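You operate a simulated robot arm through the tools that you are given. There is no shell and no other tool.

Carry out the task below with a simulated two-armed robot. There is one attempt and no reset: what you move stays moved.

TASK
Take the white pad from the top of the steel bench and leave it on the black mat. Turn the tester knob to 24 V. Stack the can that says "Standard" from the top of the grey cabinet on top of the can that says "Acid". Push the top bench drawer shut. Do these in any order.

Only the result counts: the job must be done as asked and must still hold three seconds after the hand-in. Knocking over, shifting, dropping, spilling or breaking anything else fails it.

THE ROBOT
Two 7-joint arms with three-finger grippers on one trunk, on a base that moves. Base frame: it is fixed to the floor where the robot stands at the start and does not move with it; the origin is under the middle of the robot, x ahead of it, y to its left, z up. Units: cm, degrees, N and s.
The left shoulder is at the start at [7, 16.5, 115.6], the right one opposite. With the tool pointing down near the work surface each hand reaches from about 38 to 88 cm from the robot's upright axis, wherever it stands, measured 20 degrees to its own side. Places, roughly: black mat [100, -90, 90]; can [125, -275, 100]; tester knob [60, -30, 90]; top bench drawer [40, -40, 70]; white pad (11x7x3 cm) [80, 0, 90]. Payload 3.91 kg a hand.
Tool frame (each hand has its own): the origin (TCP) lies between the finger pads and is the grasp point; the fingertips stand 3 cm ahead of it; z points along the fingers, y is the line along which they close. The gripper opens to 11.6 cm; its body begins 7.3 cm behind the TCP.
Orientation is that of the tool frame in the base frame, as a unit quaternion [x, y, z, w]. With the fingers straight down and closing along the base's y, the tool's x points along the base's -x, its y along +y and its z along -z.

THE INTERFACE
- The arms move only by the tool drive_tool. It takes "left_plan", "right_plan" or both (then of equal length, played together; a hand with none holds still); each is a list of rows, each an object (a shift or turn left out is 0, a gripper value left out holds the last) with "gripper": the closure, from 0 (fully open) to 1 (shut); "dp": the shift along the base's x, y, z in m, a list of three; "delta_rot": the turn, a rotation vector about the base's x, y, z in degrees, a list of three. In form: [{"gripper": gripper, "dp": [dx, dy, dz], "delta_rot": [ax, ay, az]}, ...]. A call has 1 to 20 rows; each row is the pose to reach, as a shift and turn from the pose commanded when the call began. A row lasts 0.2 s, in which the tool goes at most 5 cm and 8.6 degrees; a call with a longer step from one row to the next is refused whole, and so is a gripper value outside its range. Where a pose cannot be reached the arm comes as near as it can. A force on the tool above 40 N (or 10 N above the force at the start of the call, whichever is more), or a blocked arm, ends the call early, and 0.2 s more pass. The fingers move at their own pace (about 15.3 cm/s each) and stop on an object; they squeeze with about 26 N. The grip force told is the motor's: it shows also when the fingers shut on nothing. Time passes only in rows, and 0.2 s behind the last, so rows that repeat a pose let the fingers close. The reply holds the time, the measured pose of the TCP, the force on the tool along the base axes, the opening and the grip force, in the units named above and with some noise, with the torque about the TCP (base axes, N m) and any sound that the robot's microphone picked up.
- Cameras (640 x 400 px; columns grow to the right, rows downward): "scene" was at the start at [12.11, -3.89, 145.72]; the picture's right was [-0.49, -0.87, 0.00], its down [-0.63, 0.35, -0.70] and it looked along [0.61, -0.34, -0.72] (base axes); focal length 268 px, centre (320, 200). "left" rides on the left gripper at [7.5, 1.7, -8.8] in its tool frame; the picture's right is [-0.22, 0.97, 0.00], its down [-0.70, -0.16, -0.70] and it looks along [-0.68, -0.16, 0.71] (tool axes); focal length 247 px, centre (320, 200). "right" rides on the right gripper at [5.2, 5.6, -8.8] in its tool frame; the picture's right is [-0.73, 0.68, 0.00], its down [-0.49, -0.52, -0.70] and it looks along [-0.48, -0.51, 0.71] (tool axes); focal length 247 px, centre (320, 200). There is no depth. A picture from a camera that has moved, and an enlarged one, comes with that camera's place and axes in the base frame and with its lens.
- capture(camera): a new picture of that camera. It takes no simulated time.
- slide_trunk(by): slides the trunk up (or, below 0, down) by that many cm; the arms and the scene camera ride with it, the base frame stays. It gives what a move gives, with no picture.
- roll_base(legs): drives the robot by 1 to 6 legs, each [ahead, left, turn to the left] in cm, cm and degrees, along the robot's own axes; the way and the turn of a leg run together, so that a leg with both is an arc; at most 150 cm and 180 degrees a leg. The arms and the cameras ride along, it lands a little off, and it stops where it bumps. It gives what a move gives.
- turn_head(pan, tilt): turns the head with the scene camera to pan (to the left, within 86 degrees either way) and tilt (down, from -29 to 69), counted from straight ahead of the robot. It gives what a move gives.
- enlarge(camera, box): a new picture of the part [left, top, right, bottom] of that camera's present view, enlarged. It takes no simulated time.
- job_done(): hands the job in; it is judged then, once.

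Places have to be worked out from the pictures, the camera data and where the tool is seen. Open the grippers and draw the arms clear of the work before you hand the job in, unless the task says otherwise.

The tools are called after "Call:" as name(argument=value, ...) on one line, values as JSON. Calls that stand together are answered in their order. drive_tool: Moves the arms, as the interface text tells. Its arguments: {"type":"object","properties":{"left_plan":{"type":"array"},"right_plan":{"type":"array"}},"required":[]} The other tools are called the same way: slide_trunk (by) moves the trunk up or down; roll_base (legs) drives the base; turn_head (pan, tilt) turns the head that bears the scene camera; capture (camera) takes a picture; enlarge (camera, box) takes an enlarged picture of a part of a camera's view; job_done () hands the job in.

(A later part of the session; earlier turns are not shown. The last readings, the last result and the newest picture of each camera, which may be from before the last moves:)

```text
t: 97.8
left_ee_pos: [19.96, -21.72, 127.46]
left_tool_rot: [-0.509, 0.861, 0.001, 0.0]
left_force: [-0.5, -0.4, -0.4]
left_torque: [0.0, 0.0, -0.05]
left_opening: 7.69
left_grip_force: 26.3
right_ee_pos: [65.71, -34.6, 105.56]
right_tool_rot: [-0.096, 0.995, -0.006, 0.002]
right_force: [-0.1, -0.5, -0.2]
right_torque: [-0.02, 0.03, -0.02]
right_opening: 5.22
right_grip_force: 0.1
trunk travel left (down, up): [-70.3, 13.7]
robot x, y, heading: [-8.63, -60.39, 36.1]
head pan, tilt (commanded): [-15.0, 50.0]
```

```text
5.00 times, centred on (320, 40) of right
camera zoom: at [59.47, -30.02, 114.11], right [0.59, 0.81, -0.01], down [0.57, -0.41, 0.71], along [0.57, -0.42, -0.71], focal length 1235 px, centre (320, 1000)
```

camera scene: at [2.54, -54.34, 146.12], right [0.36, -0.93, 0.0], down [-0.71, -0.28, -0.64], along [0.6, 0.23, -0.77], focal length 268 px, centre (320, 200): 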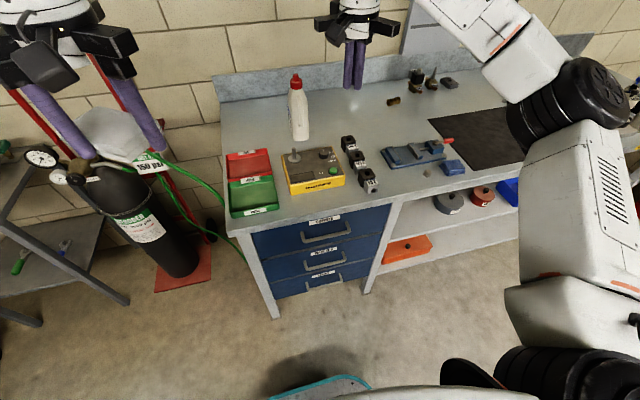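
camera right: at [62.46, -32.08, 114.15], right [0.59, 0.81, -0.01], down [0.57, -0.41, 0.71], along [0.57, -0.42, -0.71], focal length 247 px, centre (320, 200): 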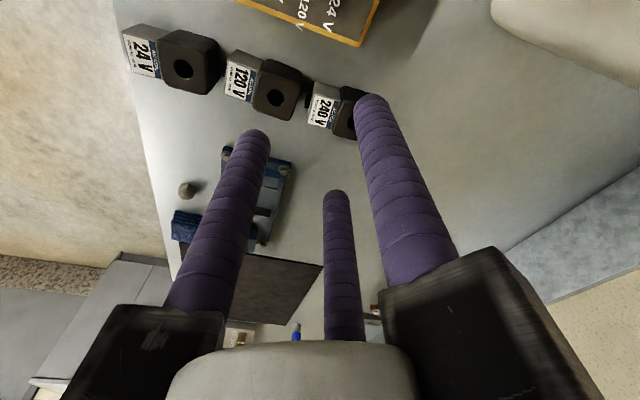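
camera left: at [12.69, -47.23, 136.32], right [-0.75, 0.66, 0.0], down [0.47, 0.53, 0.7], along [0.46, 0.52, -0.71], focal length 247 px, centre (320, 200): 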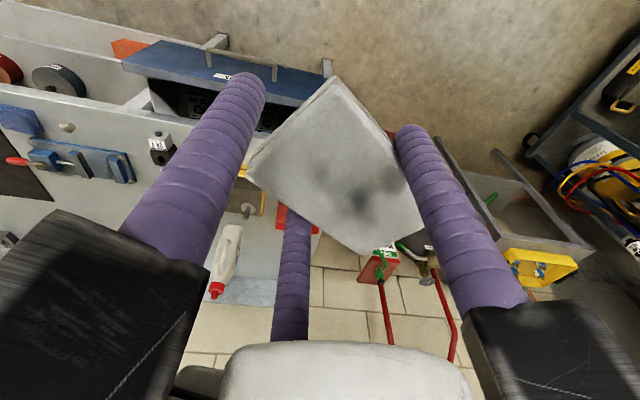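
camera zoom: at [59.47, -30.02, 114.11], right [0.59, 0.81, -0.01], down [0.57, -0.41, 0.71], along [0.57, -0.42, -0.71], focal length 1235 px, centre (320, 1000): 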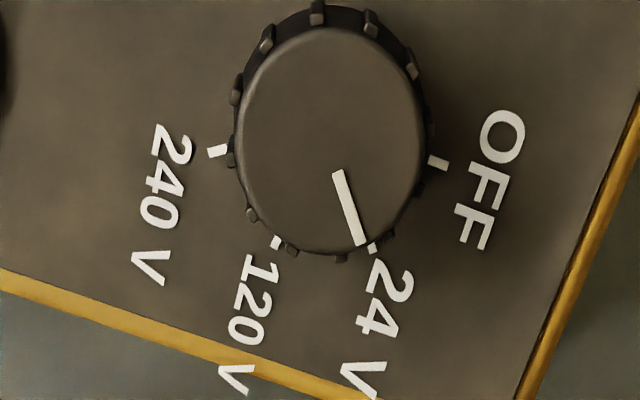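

All four marks are visible now, and the pointer lines up with the 24 V tick within a few degrees, so the knob is set. I'll raise the right hand and retract it to a safe pose before driving along the bench to the mat.

Call:
drive_tool(right_plan=[{"gripper": 0.55, "dp": [0, 0, 0.045]}, {"gripper": 0.55, "dp": [-0.005, -0.01, 0.09]}, {"gripper": 0.55, "dp": [-0.02, -0.035, 0.13], "delta_rot": [0, 0, 3]}, {"gripper": 0.55, "dp": [-0.04, -0.075, 0.15], "delta_rot": [0, 0, 7]}, {"gripper": 0.55, "dp": [-0.062, -0.117, 0.16], "delta_rot": [0, 0, 11]}, {"gripper": 0.55, "dp": [-0.084, -0.16, 0.165], "delta_rot": [0, 0, 15]}, {"gripper": 0.55, "dp": [-0.106, -0.203, 0.17], "delta_rot": [0, 0, 19]}, {"gripper": 0.55, "dp": [-0.128, -0.246, 0.17], "delta_rot": [0, 0, 22]}, {"gripper": 0.55, "dp": [-0.15, -0.289, 0.17], "delta_rot": [0, 0, 25]}, {"gripper": 0.55, "dp": [-0.17, -0.332, 0.17], "delta_rot": [0, 0, 25]}])

Call:
turn_head(pan=-40, tilt=35)

Call:
capture(camera="scene")

```text
t: 100.0
left_ee_pos: [20.19, -21.76, 127.47]
left_tool_rot: [-0.509, 0.861, 0.002, 0.0]
left_force: [0.6, 0.3, -0.4]
left_torque: [-0.02, 0.13, 0.01]
left_opening: 7.7
left_grip_force: 26.4
right_ee_pos: [48.84, -67.77, 122.18]
right_tool_rot: [-0.31, 0.951, -0.005, 0.001]
right_force: [-1.0, -0.9, 4.9]
right_torque: [0.2, -0.15, -0.01]
right_opening: 5.2
right_grip_force: 0.1
trunk travel left (down, up): [-70.3, 13.7]
robot x, y, heading: [-9.18, -60.06, 36.2]
head pan, tilt (commanded): [-15.0, 50.0]
```

```text
t: 100.9
left_ee_pos: [19.8, -21.73, 127.52]
left_tool_rot: [-0.509, 0.861, -0.001, 0.0]
left_force: [-0.1, 0.5, 0.1]
left_torque: [-0.03, -0.01, -0.01]
left_opening: 7.73
left_grip_force: 26.3
right_ee_pos: [48.82, -67.63, 121.93]
right_tool_rot: [-0.31, 0.951, -0.008, -0.003]
right_force: [0.0, 0.3, 0.1]
right_torque: [0.0, 0.01, -0.02]
right_opening: 5.2
right_grip_force: 0.0
trunk travel left (down, up): [-70.3, 13.7]
robot x, y, heading: [-9.04, -60.28, 36.1]
head pan, tilt (commanded): [-40.0, 35.0]
```

```text
taken
camera scene: at [4.1, -57.72, 148.3], right [-0.07, -1.0, 0.0], down [-0.57, 0.04, -0.82], along [0.82, -0.05, -0.57], focal length 268 px, centre (320, 200)
```

scene: 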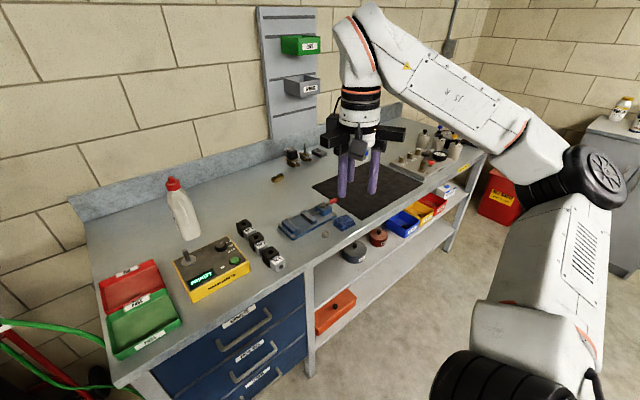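

The tester's display has lit up, so I'll zoom in to see what it shows.

Call:
enlarge(camera="scene", box=[165, 225, 255, 305])

Call:
enlarge(camera="scene", box=[270, 110, 500, 250])

```text
5.00 times, centred on (210, 265) of scene
camera zoom: at [4.1, -57.72, 148.3], right [-0.07, -1.0, 0.0], down [-0.57, 0.04, -0.82], along [0.82, -0.05, -0.57], focal length 1342 px, centre (870, -125)
```

zoom: 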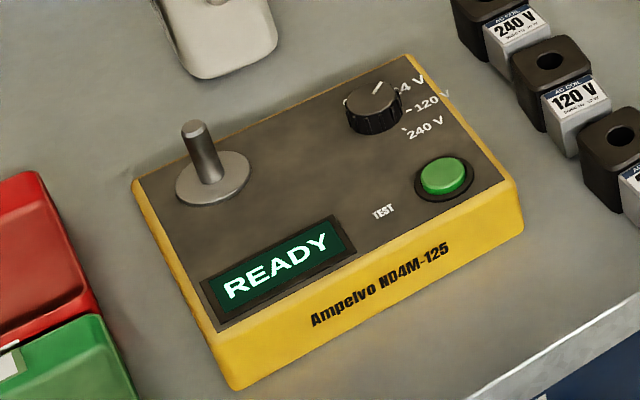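

```text
2.78 times, centred on (385, 180) of scene
camera zoom: at [4.1, -57.72, 148.3], right [-0.07, -1.0, 0.0], down [-0.57, 0.04, -0.82], along [0.82, -0.05, -0.57], focal length 747 px, centre (139, 256)
```

zoom: 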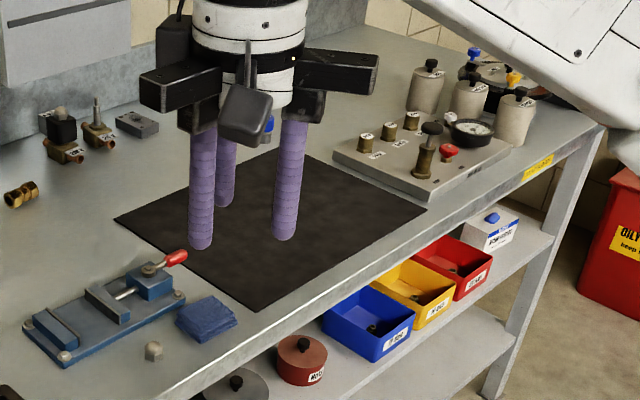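

The tester shows READY and the pointer sits at 24 V. The mat's corners put its centre at about [104.3, -85.1], 40×30 cm. I'll slide the robot right along the bench by 103 cm and slightly forward, so the left hand faces the mat.

Call:
roll_base(legs=[[0, -103, 0], [4, 0, 0]])

Call:
turn_head(pan=5, tilt=50)

Call:
capture(camera="scene")

Call:
capture(camera="left")

```text
t: 106.7
left_ee_pos: [83.41, -102.88, 127.64]
left_tool_rot: [-0.51, 0.86, 0.001, 0.002]
left_force: [-1.0, 0.6, -0.1]
left_torque: [0.02, -0.05, 0.01]
left_opening: 7.7
left_grip_force: 26.0
right_ee_pos: [112.38, -148.67, 122.71]
right_tool_rot: [-0.31, 0.951, -0.005, 0.006]
right_force: [-0.8, -0.6, -0.8]
right_torque: [0.02, -0.04, 0.0]
right_opening: 5.24
right_grip_force: 0.1
trunk travel left (down, up): [-70.3, 13.7]
robot x, y, heading: [55.28, -140.65, 36.2]
head pan, tilt (commanded): [-40.0, 35.0]
```

```text
t: 107.8
left_ee_pos: [83.87, -102.58, 127.47]
left_tool_rot: [-0.51, 0.86, -0.001, 0.0]
left_force: [-0.2, -0.1, 0.5]
left_torque: [-0.01, 0.01, -0.01]
left_opening: 7.73
left_grip_force: 26.5
right_ee_pos: [112.75, -148.44, 122.44]
right_tool_rot: [-0.31, 0.951, -0.006, 0.004]
right_force: [0.4, -0.5, 0.0]
right_torque: [0.02, 0.03, 0.01]
right_opening: 5.22
right_grip_force: 0.0
trunk travel left (down, up): [-70.3, 13.7]
robot x, y, heading: [55.58, -141.09, 36.3]
head pan, tilt (commanded): [5.0, 50.0]
```

```text
taken
camera scene: at [65.17, -133.02, 146.13], right [0.66, -0.75, 0.0], down [-0.58, -0.5, -0.64], along [0.48, 0.42, -0.77], focal length 268 px, centre (320, 200)
```

scene: 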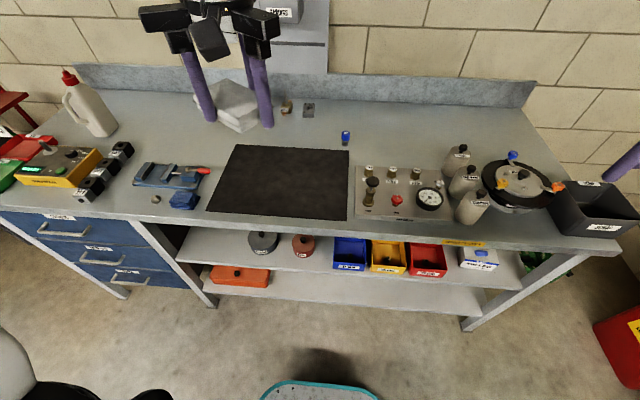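

```text
taken
camera left: at [78.66, -108.37, 136.38], right [-0.75, 0.66, 0.0], down [0.47, 0.53, 0.7], along [0.46, 0.52, -0.71], focal length 247 px, centre (320, 200)
```

left: 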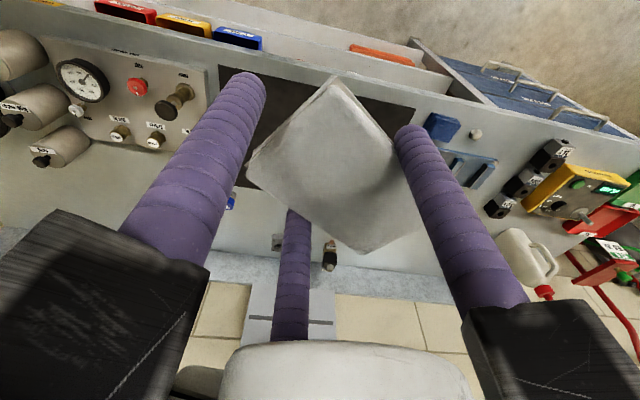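

The mat centre, seen again, is about [103, -86]. The pad's centre sits 2.7 cm beyond the TCP toward heading 91°, so I'll take the left hand to [103.3, -88.4] and come down to z≈96.

Call:
drive_tool(left_plan=[{"gripper": 0.9, "dp": [0.0325, 0.0238, -0.026]}, {"gripper": 0.9, "dp": [0.065, 0.0477, -0.052]}, {"gripper": 0.9, "dp": [0.0975, 0.0715, -0.078]}, {"gripper": 0.9, "dp": [0.13, 0.0953, -0.103]}, {"gripper": 0.9, "dp": [0.1625, 0.119, -0.13]}, {"gripper": 0.9, "dp": [0.195, 0.143, -0.155]}, {"gripper": 0.9, "dp": [0.195, 0.143, -0.2]}, {"gripper": 0.9, "dp": [0.195, 0.143, -0.245]}, {"gripper": 0.9, "dp": [0.195, 0.143, -0.285]}, {"gripper": 0.9, "dp": [0.195, 0.143, -0.315]}])

Call:
capture(camera="scene")

Call:
capture(camera="left")

```text
t: 110.0
left_ee_pos: [103.36, -88.44, 95.87]
left_tool_rot: [-0.509, 0.86, -0.001, 0.0]
left_force: [-0.3, -0.6, 0.3]
left_torque: [0.0, 0.01, -0.01]
left_opening: 7.71
left_grip_force: 26.4
right_ee_pos: [112.77, -148.35, 122.59]
right_tool_rot: [-0.311, 0.95, -0.005, 0.005]
right_force: [0.8, 0.1, 0.0]
right_torque: [0.01, 0.01, 0.01]
right_opening: 5.2
right_grip_force: 0.1
trunk travel left (down, up): [-70.3, 13.7]
robot x, y, heading: [55.2, -141.16, 36.2]
head pan, tilt (commanded): [5.0, 50.0]
```

```text
taken
camera scene: at [65.2, -132.93, 146.13], right [0.66, -0.75, 0.0], down [-0.58, -0.51, -0.64], along [0.48, 0.42, -0.77], focal length 268 px, centre (320, 200)
```

scene: 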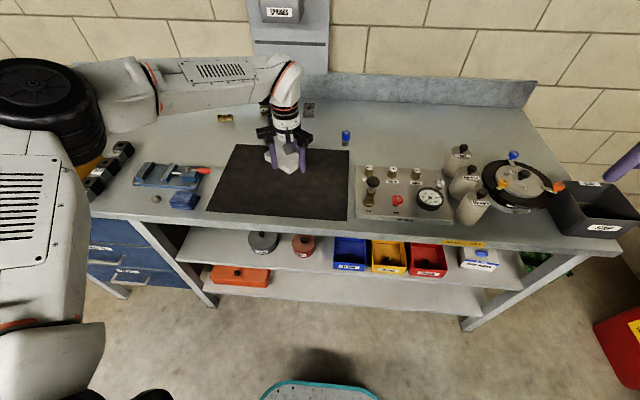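

```text
taken
camera left: at [98.17, -94.09, 104.82], right [-0.75, 0.66, 0.0], down [0.47, 0.53, 0.7], along [0.46, 0.52, -0.71], focal length 247 px, centre (320, 200)
```

left: 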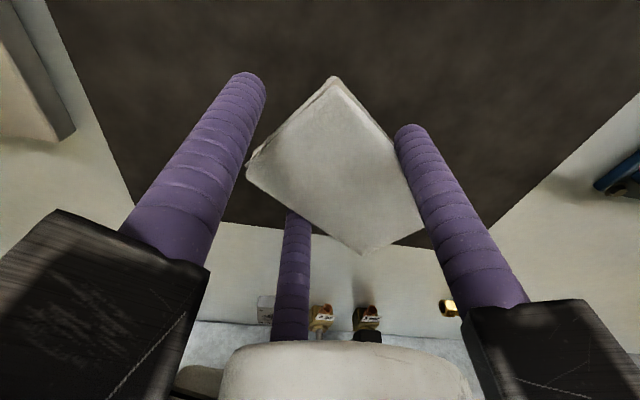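

The pad will land with a wide margin inside the mat. I'll nudge it 2 cm toward the mat's middle and lower it almost to contact.

Call:
drive_tool(left_plan=[{"gripper": 0.9, "dp": [-0.008, -0.006, -0.02]}, {"gripper": 0.9, "dp": [-0.016, -0.012, -0.04]}, {"gripper": 0.9, "dp": [-0.016, -0.012, -0.053]}, {"gripper": 0.9, "dp": [-0.016, -0.012, -0.059]}, {"gripper": 0.9, "dp": [-0.016, -0.012, -0.062]}])

Call:
capture(camera="left")

Call:
enlarge(camera="scene", box=[200, 110, 360, 230])

```text
t: 111.2
left_ee_pos: [101.6, -89.6, 89.83]
left_tool_rot: [-0.511, 0.86, 0.0, 0.0]
left_force: [0.9, -0.5, 0.1]
left_torque: [-0.05, -0.05, 0.0]
left_opening: 7.7
left_grip_force: 25.8
right_ee_pos: [112.79, -148.38, 122.38]
right_tool_rot: [-0.31, 0.951, -0.006, 0.005]
right_force: [0.4, 0.1, -0.6]
right_torque: [-0.01, 0.02, 0.02]
right_opening: 5.23
right_grip_force: 0.0
trunk travel left (down, up): [-70.3, 13.7]
robot x, y, heading: [55.67, -141.08, 36.3]
head pan, tilt (commanded): [5.0, 50.0]
```

```text
taken
camera left: at [96.56, -95.29, 98.62], right [-0.75, 0.66, 0.0], down [0.47, 0.53, 0.7], along [0.46, 0.52, -0.71], focal length 247 px, centre (320, 200)
```

left: 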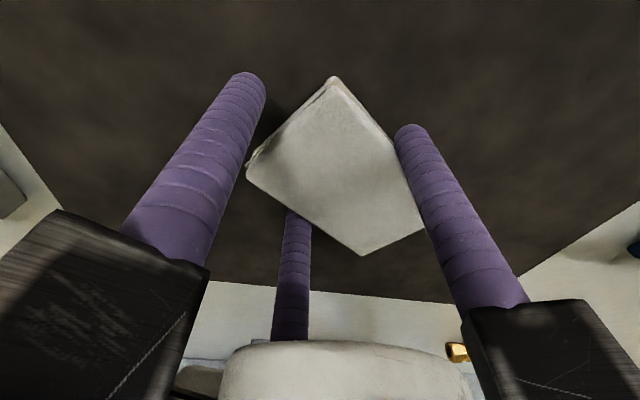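

```text
3.33 times, centred on (280, 170) of scene
camera zoom: at [65.21, -133.0, 146.13], right [0.66, -0.75, 0.0], down [-0.58, -0.51, -0.64], along [0.48, 0.42, -0.77], focal length 895 px, centre (453, 300)
```

zoom: 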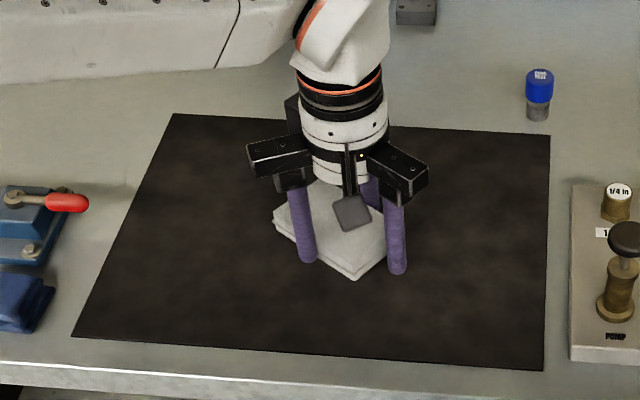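

The pad is well inside the mat and just above it. I'll take the last millimetres slowly until light contact.

Call:
drive_tool(left_plan=[{"gripper": 0.9, "dp": [0, 0, -0.003]}, {"gripper": 0.9, "dp": [0, 0, -0.005]}, {"gripper": 0.9, "dp": [0, 0, -0.006]}])

```text
t: 112.0
left_ee_pos: [101.72, -89.5, 89.73]
left_tool_rot: [-0.51, 0.86, 0.0, 0.004]
left_force: [-0.5, 2.6, 25.8]
left_torque: [0.81, 0.34, 0.09]
left_opening: 7.69
left_grip_force: 26.0
right_ee_pos: [112.51, -148.64, 122.65]
right_tool_rot: [-0.31, 0.951, -0.005, 0.005]
right_force: [0.4, -0.4, 0.9]
right_torque: [0.02, -0.02, 0.05]
right_opening: 5.22
right_grip_force: 0.1
trunk travel left (down, up): [-70.3, 13.7]
robot x, y, heading: [55.7, -141.18, 36.1]
head pan, tilt (commanded): [5.0, 50.0]
```

There's contact with the mat at z≈89.7. I'll relieve the press by 4 mm, open the fingers, and lift straight up.

Call:
drive_tool(left_plan=[{"gripper": 0.9, "dp": [0, 0, 0.004]}, {"gripper": 0.3, "dp": [0, 0, 0.004]}, {"gripper": 0.2, "dp": [0, 0, 0.004]}, {"gripper": 0.1, "dp": [0, 0, 0.004]}, {"gripper": 0.1, "dp": [0, 0, 0.015]}, {"gripper": 0.1, "dp": [0, 0, 0.04]}, {"gripper": 0.1, "dp": [0, 0, 0.08]}, {"gripper": 0.1, "dp": [0, 0, 0.12]}])

Call:
capture(camera="left")

Call:
enlarge(camera="scene", box=[200, 110, 360, 230])

```text
t: 113.8
left_ee_pos: [101.76, -89.49, 101.34]
left_tool_rot: [-0.51, 0.86, 0.0, 0.0]
left_force: [0.4, -0.2, 0.4]
left_torque: [0.04, 0.0, 0.0]
left_opening: 10.44
left_grip_force: 0.0
right_ee_pos: [112.84, -148.58, 122.51]
right_tool_rot: [-0.311, 0.95, -0.006, 0.004]
right_force: [-1.2, 0.2, -0.9]
right_torque: [0.0, 0.0, -0.02]
right_opening: 5.23
right_grip_force: 0.0
trunk travel left (down, up): [-70.3, 13.7]
robot x, y, heading: [55.7, -141.29, 36.4]
head pan, tilt (commanded): [5.0, 50.0]
```

```text
taken
camera left: at [96.55, -95.34, 110.19], right [-0.75, 0.66, 0.0], down [0.47, 0.53, 0.7], along [0.46, 0.52, -0.71], focal length 247 px, centre (320, 200)
```

left: 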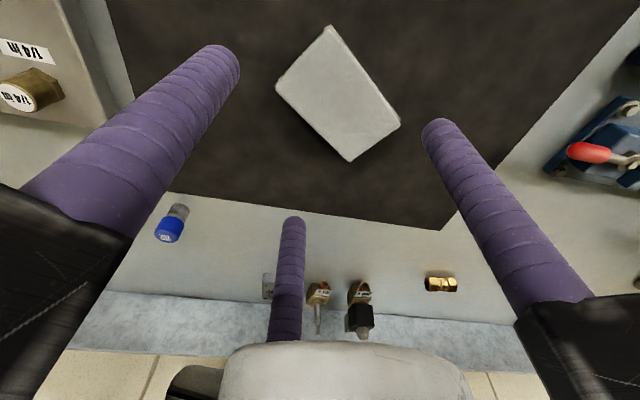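

```text
3.33 times, centred on (280, 170) of scene
camera zoom: at [65.14, -133.1, 146.13], right [0.66, -0.75, 0.0], down [-0.58, -0.51, -0.64], along [0.48, 0.42, -0.77], focal length 895 px, centre (453, 300)
```

zoom: 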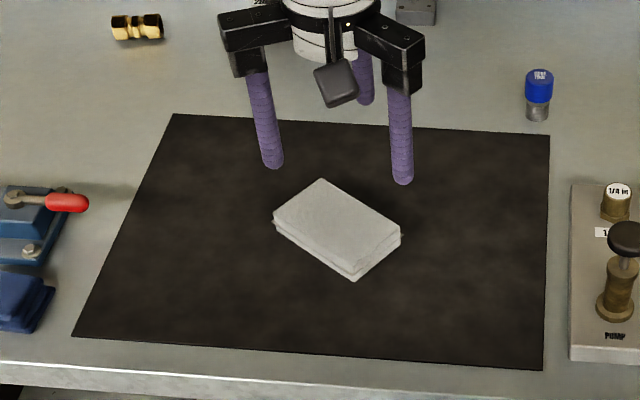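

The pad lies flat in the middle of the mat. I'll retract the left hand to its carrying pose and turn the head toward the cabinet.

Call:
drive_tool(left_plan=[{"gripper": 0.1, "dp": [0, 0, 0.045]}, {"gripper": 0.1, "dp": [-0.015, -0.01, 0.09]}, {"gripper": 0.1, "dp": [-0.04, -0.03, 0.12]}, {"gripper": 0.1, "dp": [-0.07, -0.053, 0.145]}, {"gripper": 0.1, "dp": [-0.1, -0.076, 0.17]}, {"gripper": 0.1, "dp": [-0.13, -0.1, 0.195]}, {"gripper": 0.1, "dp": [-0.16, -0.12, 0.22]}, {"gripper": 0.1, "dp": [-0.18, -0.137, 0.25]}])

Call:
turn_head(pan=-80, tilt=25)

Call:
capture(camera="scene")

```text
t: 115.6
left_ee_pos: [83.67, -103.43, 126.24]
left_tool_rot: [-0.51, 0.86, 0.001, 0.001]
left_force: [0.1, 0.5, 1.2]
left_torque: [0.04, 0.0, 0.01]
left_opening: 10.42
left_grip_force: 0.0
right_ee_pos: [112.64, -148.57, 122.7]
right_tool_rot: [-0.311, 0.95, -0.005, 0.005]
right_force: [-0.1, -0.2, -0.3]
right_torque: [0.04, 0.01, 0.01]
right_opening: 5.2
right_grip_force: 0.1
trunk travel left (down, up): [-70.3, 13.7]
robot x, y, heading: [55.22, -141.06, 36.2]
head pan, tilt (commanded): [5.0, 50.0]
```

```text
t: 117.2
left_ee_pos: [83.77, -103.27, 126.11]
left_tool_rot: [-0.51, 0.86, 0.0, 0.0]
left_force: [1.0, -0.1, 0.1]
left_torque: [-0.01, 0.04, 0.0]
left_opening: 10.43
left_grip_force: 0.1
right_ee_pos: [112.72, -148.45, 122.56]
right_tool_rot: [-0.31, 0.951, -0.006, 0.005]
right_force: [0.1, 0.1, -0.5]
right_torque: [0.0, -0.01, 0.01]
right_opening: 5.21
right_grip_force: 0.1
trunk travel left (down, up): [-70.3, 13.7]
robot x, y, heading: [55.13, -141.0, 36.2]
head pan, tilt (commanded): [-80.0, 25.0]
```

```text
taken
camera scene: at [66.07, -144.45, 149.88], right [-0.69, -0.72, 0.0], down [-0.31, 0.29, -0.91], along [0.66, -0.63, -0.42], focal length 268 px, centre (320, 200)
```

scene: 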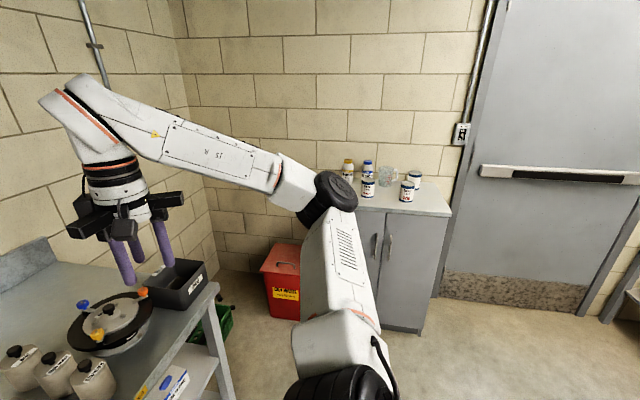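

Call:
enlarge(camera="scene", box=[320, 140, 460, 230])

```text
4.44 times, centred on (390, 185) of scene
camera zoom: at [66.07, -144.45, 149.88], right [-0.69, -0.72, 0.0], down [-0.31, 0.29, -0.91], along [0.66, -0.63, -0.42], focal length 1193 px, centre (9, 267)
```

zoom: 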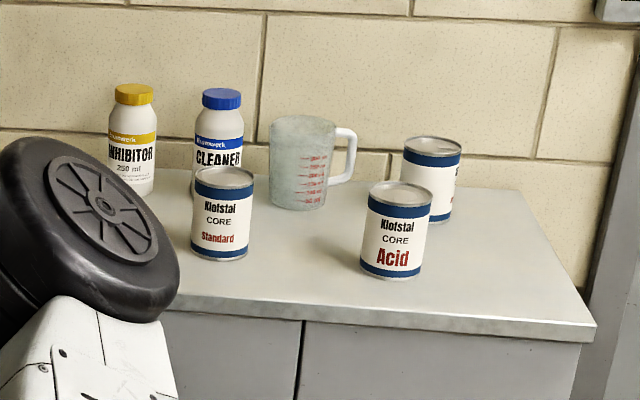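

On the cabinet I can read "Standard" on the left can and "Acid" on the front right can. A third can stands behind Acid, along with two bottles and a pitcher. The cabinet faces back along the bench direction, so I'll turn right 89.5° and approach it.

Call:
roll_base(legs=[[0, 0, -89.5], [65, 0, 0]])

Call:
turn_head(pan=-5, tilt=40)

Call:
capture(camera="scene")

Call:
capture(camera="right")

```text
t: 124.7
left_ee_pos: [132.8, -220.65, 126.19]
left_tool_rot: [0.24, 0.971, 0.0, 0.0]
left_force: [0.2, -0.1, -0.5]
left_torque: [0.01, -0.01, 0.01]
left_opening: 10.43
left_grip_force: 0.1
right_ee_pos: [87.95, -250.19, 122.45]
right_tool_rot: [0.446, 0.895, -0.008, -0.001]
right_force: [0.1, 0.0, 0.9]
right_torque: [0.03, 0.01, -0.01]
right_opening: 5.19
right_grip_force: 0.1
trunk travel left (down, up): [-70.3, 13.7]
robot x, y, heading: [94.42, -192.72, -53.1]
head pan, tilt (commanded): [-80.0, 25.0]
```

```text
t: 126.1
left_ee_pos: [132.72, -220.52, 126.12]
left_tool_rot: [0.24, 0.971, 0.0, 0.0]
left_force: [0.2, 0.0, 0.2]
left_torque: [-0.06, 0.0, -0.03]
left_opening: 10.45
left_grip_force: 0.0
right_ee_pos: [87.94, -250.3, 122.61]
right_tool_rot: [0.446, 0.895, -0.008, -0.001]
right_force: [0.7, 0.9, -0.2]
right_torque: [0.03, 0.01, 0.01]
right_opening: 5.2
right_grip_force: 0.1
trunk travel left (down, up): [-70.3, 13.7]
robot x, y, heading: [94.17, -192.53, -53.0]
head pan, tilt (commanded): [-5.0, 40.0]
```

```text
taken
camera scene: at [102.02, -203.9, 147.55], right [-0.85, -0.53, 0.0], down [-0.34, 0.54, -0.77], along [0.41, -0.65, -0.64], focal length 268 px, centre (320, 200)
```

scene: 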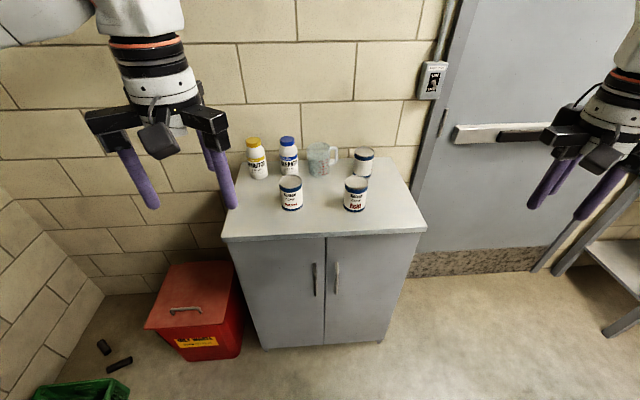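

```text
taken
camera right: at [89.24, -242.59, 131.12], right [0.98, -0.17, -0.01], down [-0.12, -0.69, 0.71], along [-0.13, -0.7, -0.7], focal length 247 px, centre (320, 200)
```

right: 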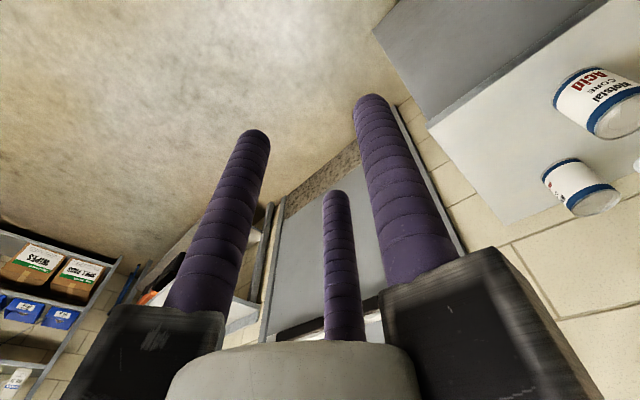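

Call:
enlarge(camera="scene", box=[220, 130, 420, 255])

Call:
enlarge(camera="right", box=[430, 40, 640, 240])

Call:
capture(camera="left")

```text
3.20 times, centred on (320, 192) of scene
camera zoom: at [102.02, -203.9, 147.55], right [-0.85, -0.53, 0.0], down [-0.34, 0.54, -0.77], along [0.41, -0.65, -0.64], focal length 859 px, centre (320, 224)
```

zoom: 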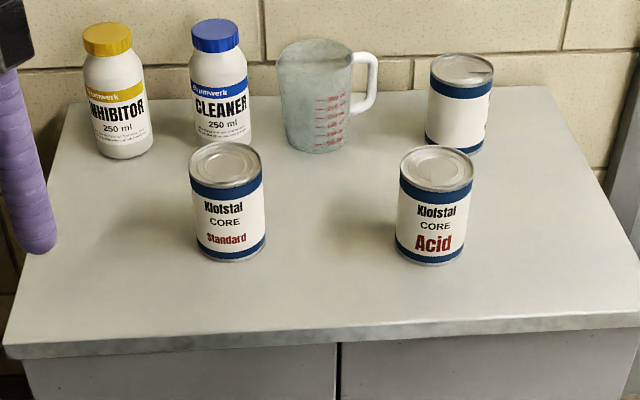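

```text
2.00 times, centred on (535, 140) of right
camera zoom: at [89.24, -242.59, 131.12], right [0.98, -0.17, -0.01], down [-0.12, -0.69, 0.71], along [-0.13, -0.7, -0.7], focal length 494 px, centre (-110, 320)
```

zoom: 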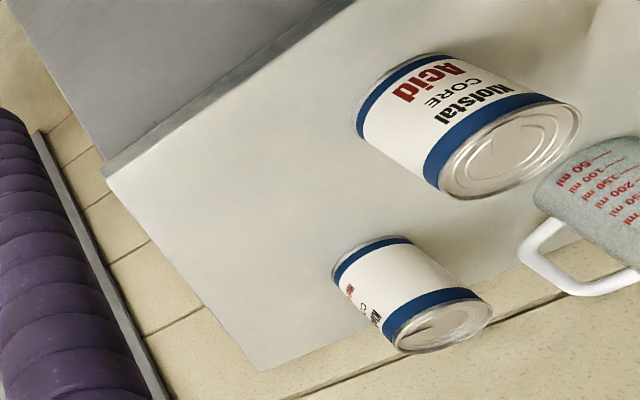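

```text
taken
camera left: at [126.82, -215.57, 135.05], right [0.65, 0.76, 0.0], down [0.54, -0.47, 0.7], along [0.53, -0.46, -0.71], focal length 247 px, centre (320, 200)
```

left: 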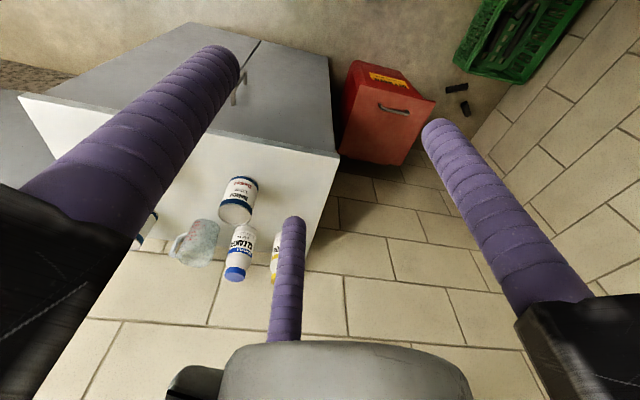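

Triangulating gives Standard at about [145.8, -256.7] and Acid at about [128.7, -266.8], both 7 cm wide with tops near z=98 and bottoms near z=88. I'll move the left hand aside and drive 15 cm closer.

Call:
drive_tool(left_plan=[{"gripper": 0.1, "dp": [0.025, 0.035, 0]}, {"gripper": 0.1, "dp": [0.05, 0.07, 0]}, {"gripper": 0.1, "dp": [0.07, 0.1, 0]}, {"gripper": 0.1, "dp": [0.09, 0.13, 0]}])

Call:
roll_base(legs=[[15, 0, 0]])

Call:
turn_head(pan=-5, tilt=48)

Call:
enlarge(camera="scene", box=[200, 100, 440, 250])

Call:
capture(camera="left")

Call:
capture(camera="right")

```text
t: 127.1
left_ee_pos: [141.85, -207.38, 126.14]
left_tool_rot: [0.24, 0.971, 0.0, 0.0]
left_force: [0.5, 0.3, 0.3]
left_torque: [-0.05, -0.02, 0.01]
left_opening: 10.45
left_grip_force: 0.1
right_ee_pos: [88.07, -250.09, 122.64]
right_tool_rot: [0.446, 0.895, -0.009, 0.0]
right_force: [-0.1, 0.4, -0.2]
right_torque: [-0.06, 0.02, 0.02]
right_opening: 5.21
right_grip_force: 0.0
trunk travel left (down, up): [-70.3, 13.7]
robot x, y, heading: [94.4, -192.52, -52.8]
head pan, tilt (commanded): [-5.0, 40.0]
```

```text
t: 128.5
left_ee_pos: [150.5, -219.27, 126.28]
left_tool_rot: [0.24, 0.971, 0.0, 0.001]
left_force: [0.1, -0.3, 0.7]
left_torque: [-0.05, 0.01, 0.03]
left_opening: 10.46
left_grip_force: 0.0
right_ee_pos: [96.87, -261.98, 122.5]
right_tool_rot: [0.445, 0.896, -0.007, 0.001]
right_force: [0.4, -1.1, 0.5]
right_torque: [0.0, 0.0, 0.02]
right_opening: 5.22
right_grip_force: 0.0
trunk travel left (down, up): [-70.3, 13.7]
robot x, y, heading: [103.3, -204.84, -53.1]
head pan, tilt (commanded): [-5.0, 40.0]
```

```text
t: 129.2
left_ee_pos: [150.6, -219.49, 126.28]
left_tool_rot: [0.241, 0.971, 0.0, 0.0]
left_force: [0.1, 0.1, -0.3]
left_torque: [0.01, -0.02, -0.03]
left_opening: 10.45
left_grip_force: 0.1
right_ee_pos: [96.92, -262.1, 122.47]
right_tool_rot: [0.445, 0.895, -0.007, -0.001]
right_force: [0.3, -0.2, 0.8]
right_torque: [-0.02, -0.02, 0.01]
right_opening: 5.24
right_grip_force: 0.1
trunk travel left (down, up): [-70.3, 13.7]
robot x, y, heading: [103.65, -204.26, -53.1]
head pan, tilt (commanded): [-5.0, 48.0]
```

```text
2.67 times, centred on (320, 175) of scene
camera zoom: at [110.73, -215.28, 146.39], right [-0.85, -0.53, 0.0], down [-0.4, 0.63, -0.67], along [0.36, -0.57, -0.74], focal length 716 px, centre (320, 267)
```

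zoom: 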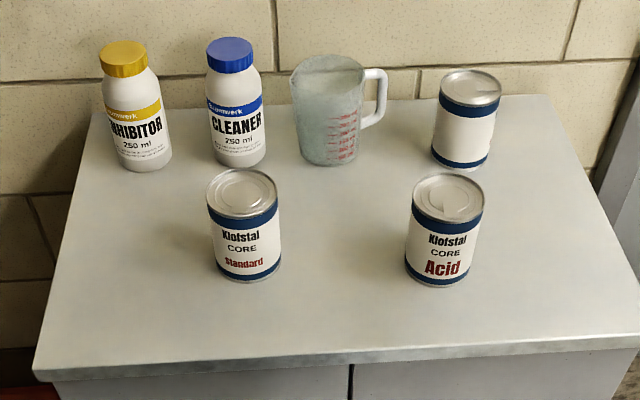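

```text
taken
camera left: at [144.79, -214.44, 135.01], right [0.65, 0.76, 0.0], down [0.54, -0.47, 0.7], along [0.53, -0.46, -0.71], focal length 247 px, centre (320, 200)
```

left: 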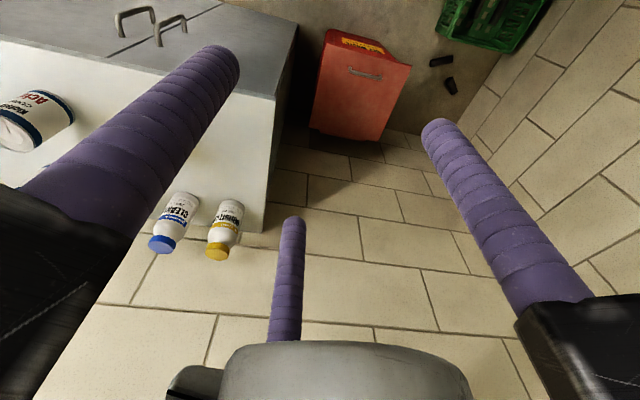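

```text
taken
camera right: at [98.28, -254.49, 131.1], right [0.98, -0.17, -0.01], down [-0.12, -0.7, 0.71], along [-0.13, -0.7, -0.71], focal length 247 px, centre (320, 200)
```

right: 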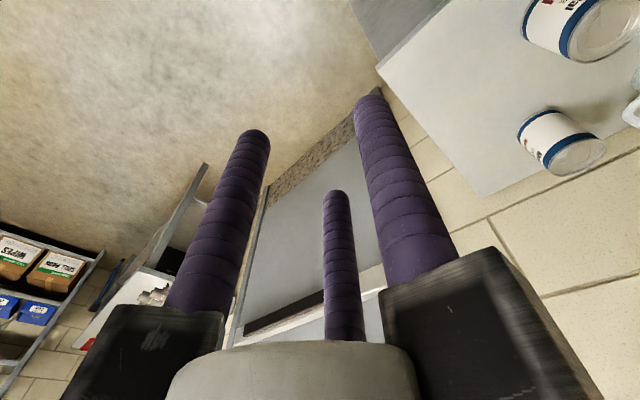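

The new view agrees: Standard at [146.1, -256.8] and Acid at [128.6, -267.0]. I'll bring the right hand, fully open, over the Standard can at a safe height.

Call:
drive_tool(right_plan=[{"gripper": 0, "dp": [0.0447, 0.0048, 0]}, {"gripper": 0, "dp": [0.0895, 0.0096, -0.004]}, {"gripper": 0, "dp": [0.1342, 0.0145, -0.008]}, {"gripper": 0, "dp": [0.1789, 0.0193, -0.016]}, {"gripper": 0, "dp": [0.2236, 0.0241, -0.025]}, {"gripper": 0, "dp": [0.2684, 0.0289, -0.035]}, {"gripper": 0, "dp": [0.3131, 0.0337, -0.045]}, {"gripper": 0, "dp": [0.3578, 0.0385, -0.055]}, {"gripper": 0, "dp": [0.4025, 0.0434, -0.065]}, {"gripper": 0, "dp": [0.4473, 0.0482, -0.075]}, {"gripper": 0, "dp": [0.492, 0.053, -0.085]}, {"gripper": 0, "dp": [0.492, 0.053, -0.085]}])

Call:
capture(camera="right")

Call:
capture(camera="scene")

```text
t: 131.8
left_ee_pos: [150.33, -219.42, 126.29]
left_tool_rot: [0.24, 0.971, 0.001, 0.001]
left_force: [0.0, 0.8, -0.1]
left_torque: [0.02, -0.03, 0.01]
left_opening: 10.42
left_grip_force: 0.1
right_ee_pos: [146.02, -256.97, 114.05]
right_tool_rot: [0.445, 0.895, -0.007, -0.001]
right_force: [-1.1, 1.4, 0.0]
right_torque: [0.01, -0.03, 0.01]
right_opening: 11.62
right_grip_force: 0.0
trunk travel left (down, up): [-70.3, 13.7]
robot x, y, heading: [103.68, -204.68, -53.1]
head pan, tilt (commanded): [-5.0, 48.0]
```

```text
taken
camera right: at [147.36, -249.2, 122.56], right [0.98, -0.17, 0.0], down [-0.12, -0.69, 0.71], along [-0.13, -0.7, -0.71], focal length 247 px, centre (320, 200)
```

right: 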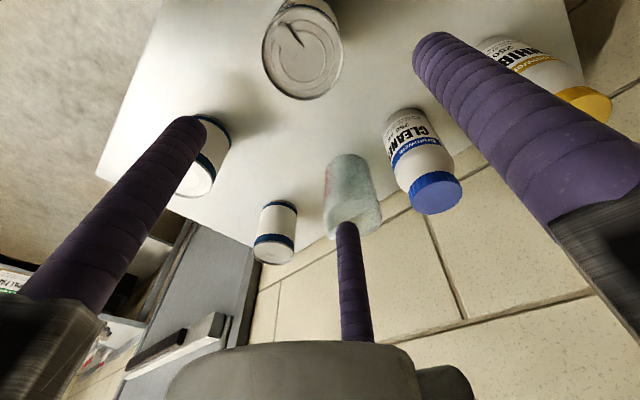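

```text
taken
camera scene: at [110.52, -215.25, 146.4], right [-0.85, -0.53, 0.0], down [-0.39, 0.63, -0.67], along [0.36, -0.57, -0.74], focal length 268 px, centre (320, 200)
```

scene: 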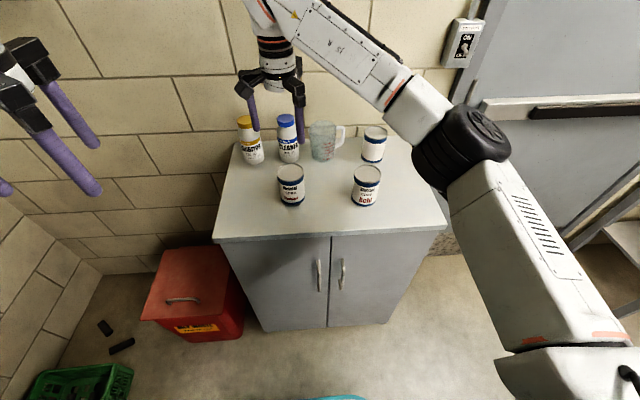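

Call:
enlarge(camera="right", box=[230, 0, 390, 120])

Call:
enlarge(camera="scene", box=[220, 90, 400, 220])

```text
3.33 times, centred on (310, 60) of right
camera zoom: at [147.36, -249.2, 122.56], right [0.98, -0.17, 0.0], down [-0.12, -0.69, 0.71], along [-0.13, -0.7, -0.71], focal length 823 px, centre (353, 667)
```

zoom: 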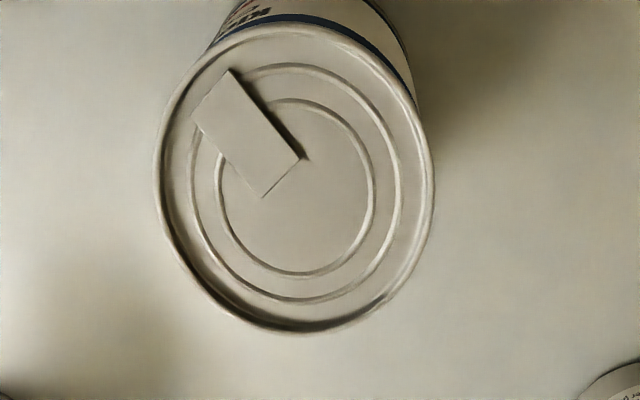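

```text
3.08 times, centred on (310, 155) of scene
camera zoom: at [110.52, -215.25, 146.4], right [-0.85, -0.53, 0.0], down [-0.39, 0.63, -0.67], along [0.36, -0.57, -0.74], focal length 826 px, centre (351, 338)
```

zoom: 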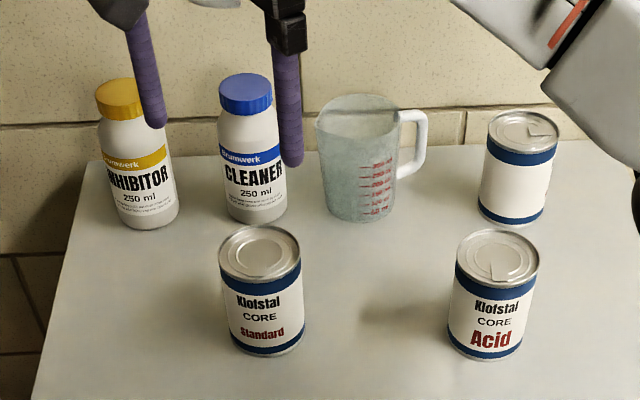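

The hand camera, nearest to the can, puts Standard at [144.6, -255.05] with its top near z≈99.3, about 2 cm from my scene-only estimate. I'll recentre and lower to just above the can top, then check again.

Call:
drive_tool(right_plan=[{"gripper": 0, "dp": [-0.0142, 0.0192, 0]}, {"gripper": 0, "dp": [-0.0142, 0.0192, -0.03]}, {"gripper": 0, "dp": [-0.0142, 0.0192, -0.06]}, {"gripper": 0, "dp": [-0.0142, 0.0192, -0.085]}])

Call:
capture(camera="right")

Call:
enlarge(camera="scene", box=[220, 90, 400, 220])

```text
t: 132.8
left_ee_pos: [150.66, -219.33, 126.22]
left_tool_rot: [0.241, 0.971, 0.0, 0.0]
left_force: [0.0, -0.6, -0.4]
left_torque: [0.0, 0.03, -0.02]
left_opening: 10.43
left_grip_force: 0.0
right_ee_pos: [144.78, -254.85, 105.48]
right_tool_rot: [0.445, 0.896, -0.007, 0.0]
right_force: [0.4, -0.4, 0.2]
right_torque: [0.05, 0.05, -0.02]
right_opening: 11.61
right_grip_force: 0.1
trunk travel left (down, up): [-70.3, 13.7]
robot x, y, heading: [103.49, -204.54, -52.9]
head pan, tilt (commanded): [-5.0, 48.0]
```

```text
taken
camera right: at [146.06, -247.21, 114.08], right [0.98, -0.17, 0.0], down [-0.12, -0.69, 0.71], along [-0.13, -0.7, -0.7], focal length 247 px, centre (320, 200)
```

right: 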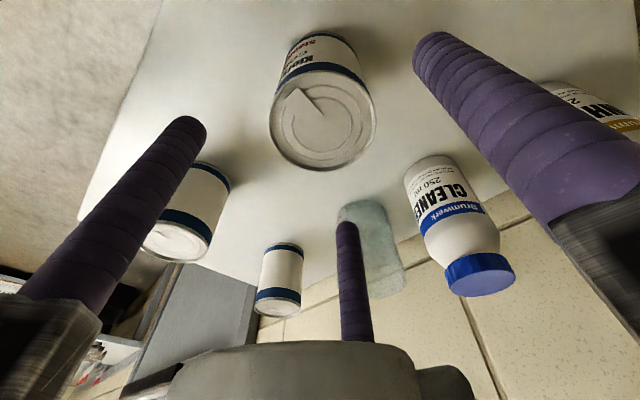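

```text
3.08 times, centred on (310, 155) of scene
camera zoom: at [110.67, -215.22, 146.41], right [-0.85, -0.53, 0.0], down [-0.4, 0.63, -0.67], along [0.36, -0.57, -0.74], focal length 826 px, centre (351, 338)
```

zoom: 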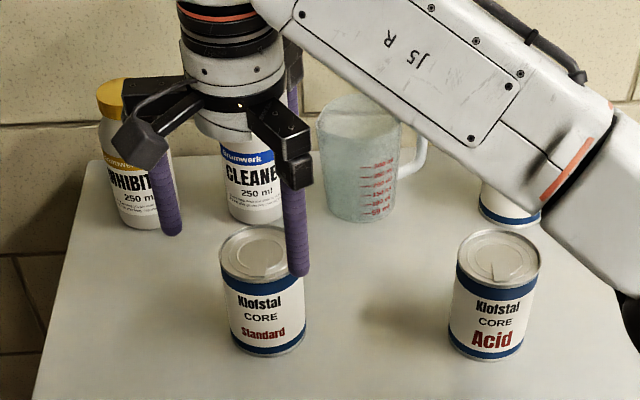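

The can is centred between the open fingers. I'll descend around it slowly, stopping with the tips a couple of centimetres above the cabinet top.

Call:
drive_tool(right_plan=[{"gripper": 0, "dp": [0, 0, -0.02]}, {"gripper": 0, "dp": [0, 0, -0.04]}, {"gripper": 0, "dp": [0, 0, -0.06]}, {"gripper": 0, "dp": [0, 0, -0.08]}, {"gripper": 0, "dp": [0, 0, -0.095]}, {"gripper": 0, "dp": [0, 0, -0.108]}])

Call:
capture(camera="right")

Call:
enlarge(camera="scene", box=[220, 110, 400, 240])

```text
t: 134.2
left_ee_pos: [150.67, -219.42, 126.13]
left_tool_rot: [0.24, 0.971, 0.0, 0.0]
left_force: [-0.2, 0.3, 0.2]
left_torque: [-0.01, -0.01, -0.04]
left_opening: 10.43
left_grip_force: 0.2
right_ee_pos: [144.7, -254.86, 94.8]
right_tool_rot: [0.445, 0.895, -0.009, -0.001]
right_force: [0.4, 0.4, -0.3]
right_torque: [-0.03, -0.01, 0.01]
right_opening: 11.58
right_grip_force: 0.1
trunk travel left (down, up): [-70.3, 13.7]
robot x, y, heading: [103.77, -204.3, -52.9]
head pan, tilt (commanded): [-5.0, 48.0]
```

```text
taken
camera right: at [146.05, -247.26, 103.31], right [0.98, -0.17, 0.0], down [-0.12, -0.69, 0.71], along [-0.13, -0.7, -0.7], focal length 247 px, centre (320, 200)
```

right: 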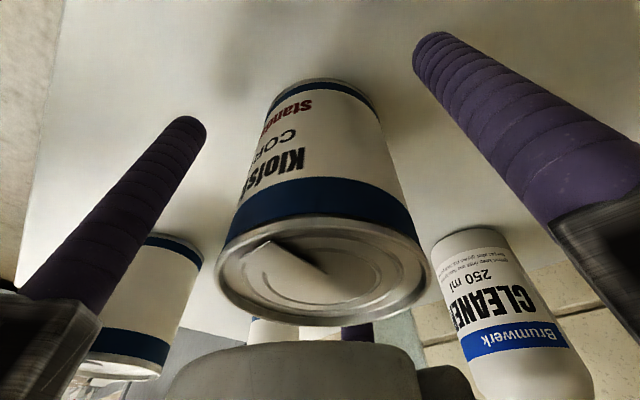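

```text
3.08 times, centred on (310, 175) of scene
camera zoom: at [110.7, -215.22, 146.4], right [-0.85, -0.53, 0.0], down [-0.4, 0.63, -0.67], along [0.36, -0.57, -0.74], focal length 826 px, centre (351, 277)
```

zoom: 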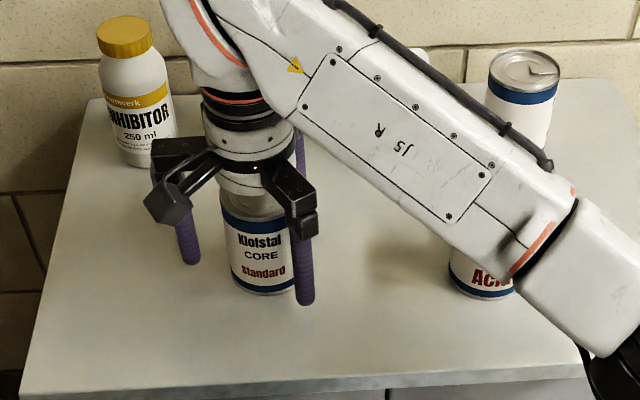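

The can stands centred between the fingers. I'll close gently.

Call:
drive_tool(right_plan=[{"gripper": 0.15}, {"gripper": 0.25}, {"gripper": 0.32}, {"gripper": 0.38}, {"gripper": 0.44}, {"gripper": 0.5}, {"gripper": 0.55}, {"gripper": 0.55}])

Call:
capture(camera="right")

```text
t: 136.0
left_ee_pos: [150.64, -219.48, 126.27]
left_tool_rot: [0.24, 0.971, 0.0, 0.0]
left_force: [-0.4, -0.1, 0.3]
left_torque: [-0.02, 0.01, 0.0]
left_opening: 10.44
left_grip_force: 0.0
right_ee_pos: [144.7, -254.99, 94.62]
right_tool_rot: [0.446, 0.895, -0.007, 0.0]
right_force: [1.1, -2.2, 1.8]
right_torque: [0.1, -0.08, -0.05]
right_opening: 6.81
right_grip_force: 26.4
trunk travel left (down, up): [-70.3, 13.7]
robot x, y, heading: [103.39, -204.69, -52.8]
head pan, tilt (commanded): [-5.0, 48.0]
```

```text
taken
camera right: at [146.04, -247.28, 103.35], right [0.98, -0.17, 0.0], down [-0.12, -0.69, 0.71], along [-0.13, -0.7, -0.7], focal length 247 px, centre (320, 200)
```

right: 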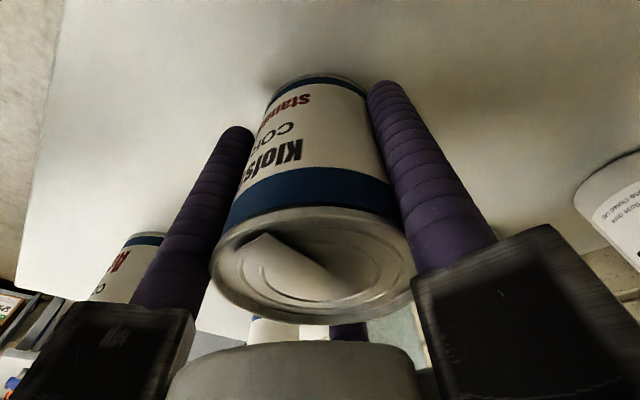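

Firm grip at 6.8 cm. I'll lift the can straight up.

Call:
drive_tool(right_plan=[{"gripper": 0.6, "dp": [0, 0, 0.01]}, {"gripper": 0.6, "dp": [0, 0, 0.03]}, {"gripper": 0.6, "dp": [0, 0, 0.06]}, {"gripper": 0.6, "dp": [0, 0, 0.095]}, {"gripper": 0.6, "dp": [0, 0, 0.13]}, {"gripper": 0.6, "dp": [0, 0, 0.16]}, {"gripper": 0.6, "dp": [0, 0, 0.16]}])

Call:
capture(camera="right")

Call:
capture(camera="scene")

```text
t: 137.6
left_ee_pos: [150.59, -219.46, 126.15]
left_tool_rot: [0.24, 0.971, -0.001, 0.0]
left_force: [0.3, -0.7, 0.3]
left_torque: [0.01, 0.0, 0.0]
left_opening: 10.45
left_grip_force: 0.0
right_ee_pos: [144.76, -254.88, 110.57]
right_tool_rot: [0.445, 0.895, -0.008, -0.001]
right_force: [0.7, -0.4, -4.3]
right_torque: [-0.02, -0.01, -0.03]
right_opening: 6.84
right_grip_force: 25.8
trunk travel left (down, up): [-70.3, 13.7]
robot x, y, heading: [103.31, -204.5, -52.8]
head pan, tilt (commanded): [-5.0, 48.0]
```

```text
taken
camera right: at [146.07, -247.27, 119.28], right [0.98, -0.17, -0.01], down [-0.12, -0.7, 0.71], along [-0.13, -0.7, -0.71], focal length 247 px, centre (320, 200)
```

right: 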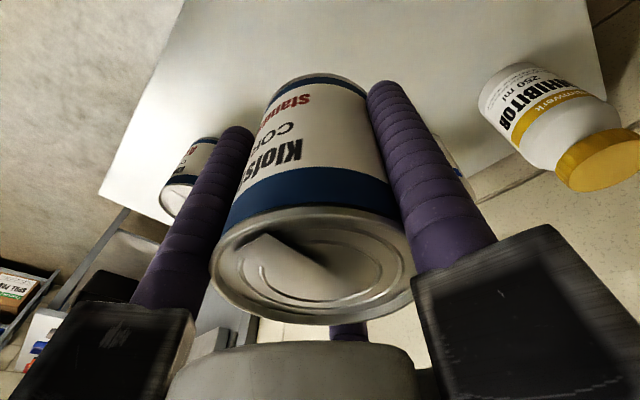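

```text
taken
camera scene: at [110.74, -215.29, 146.39], right [-0.85, -0.53, 0.0], down [-0.4, 0.63, -0.67], along [0.36, -0.57, -0.74], focal length 268 px, centre (320, 200)
```

scene: 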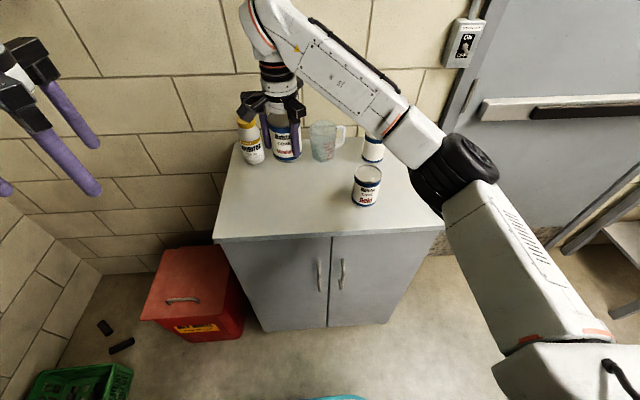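

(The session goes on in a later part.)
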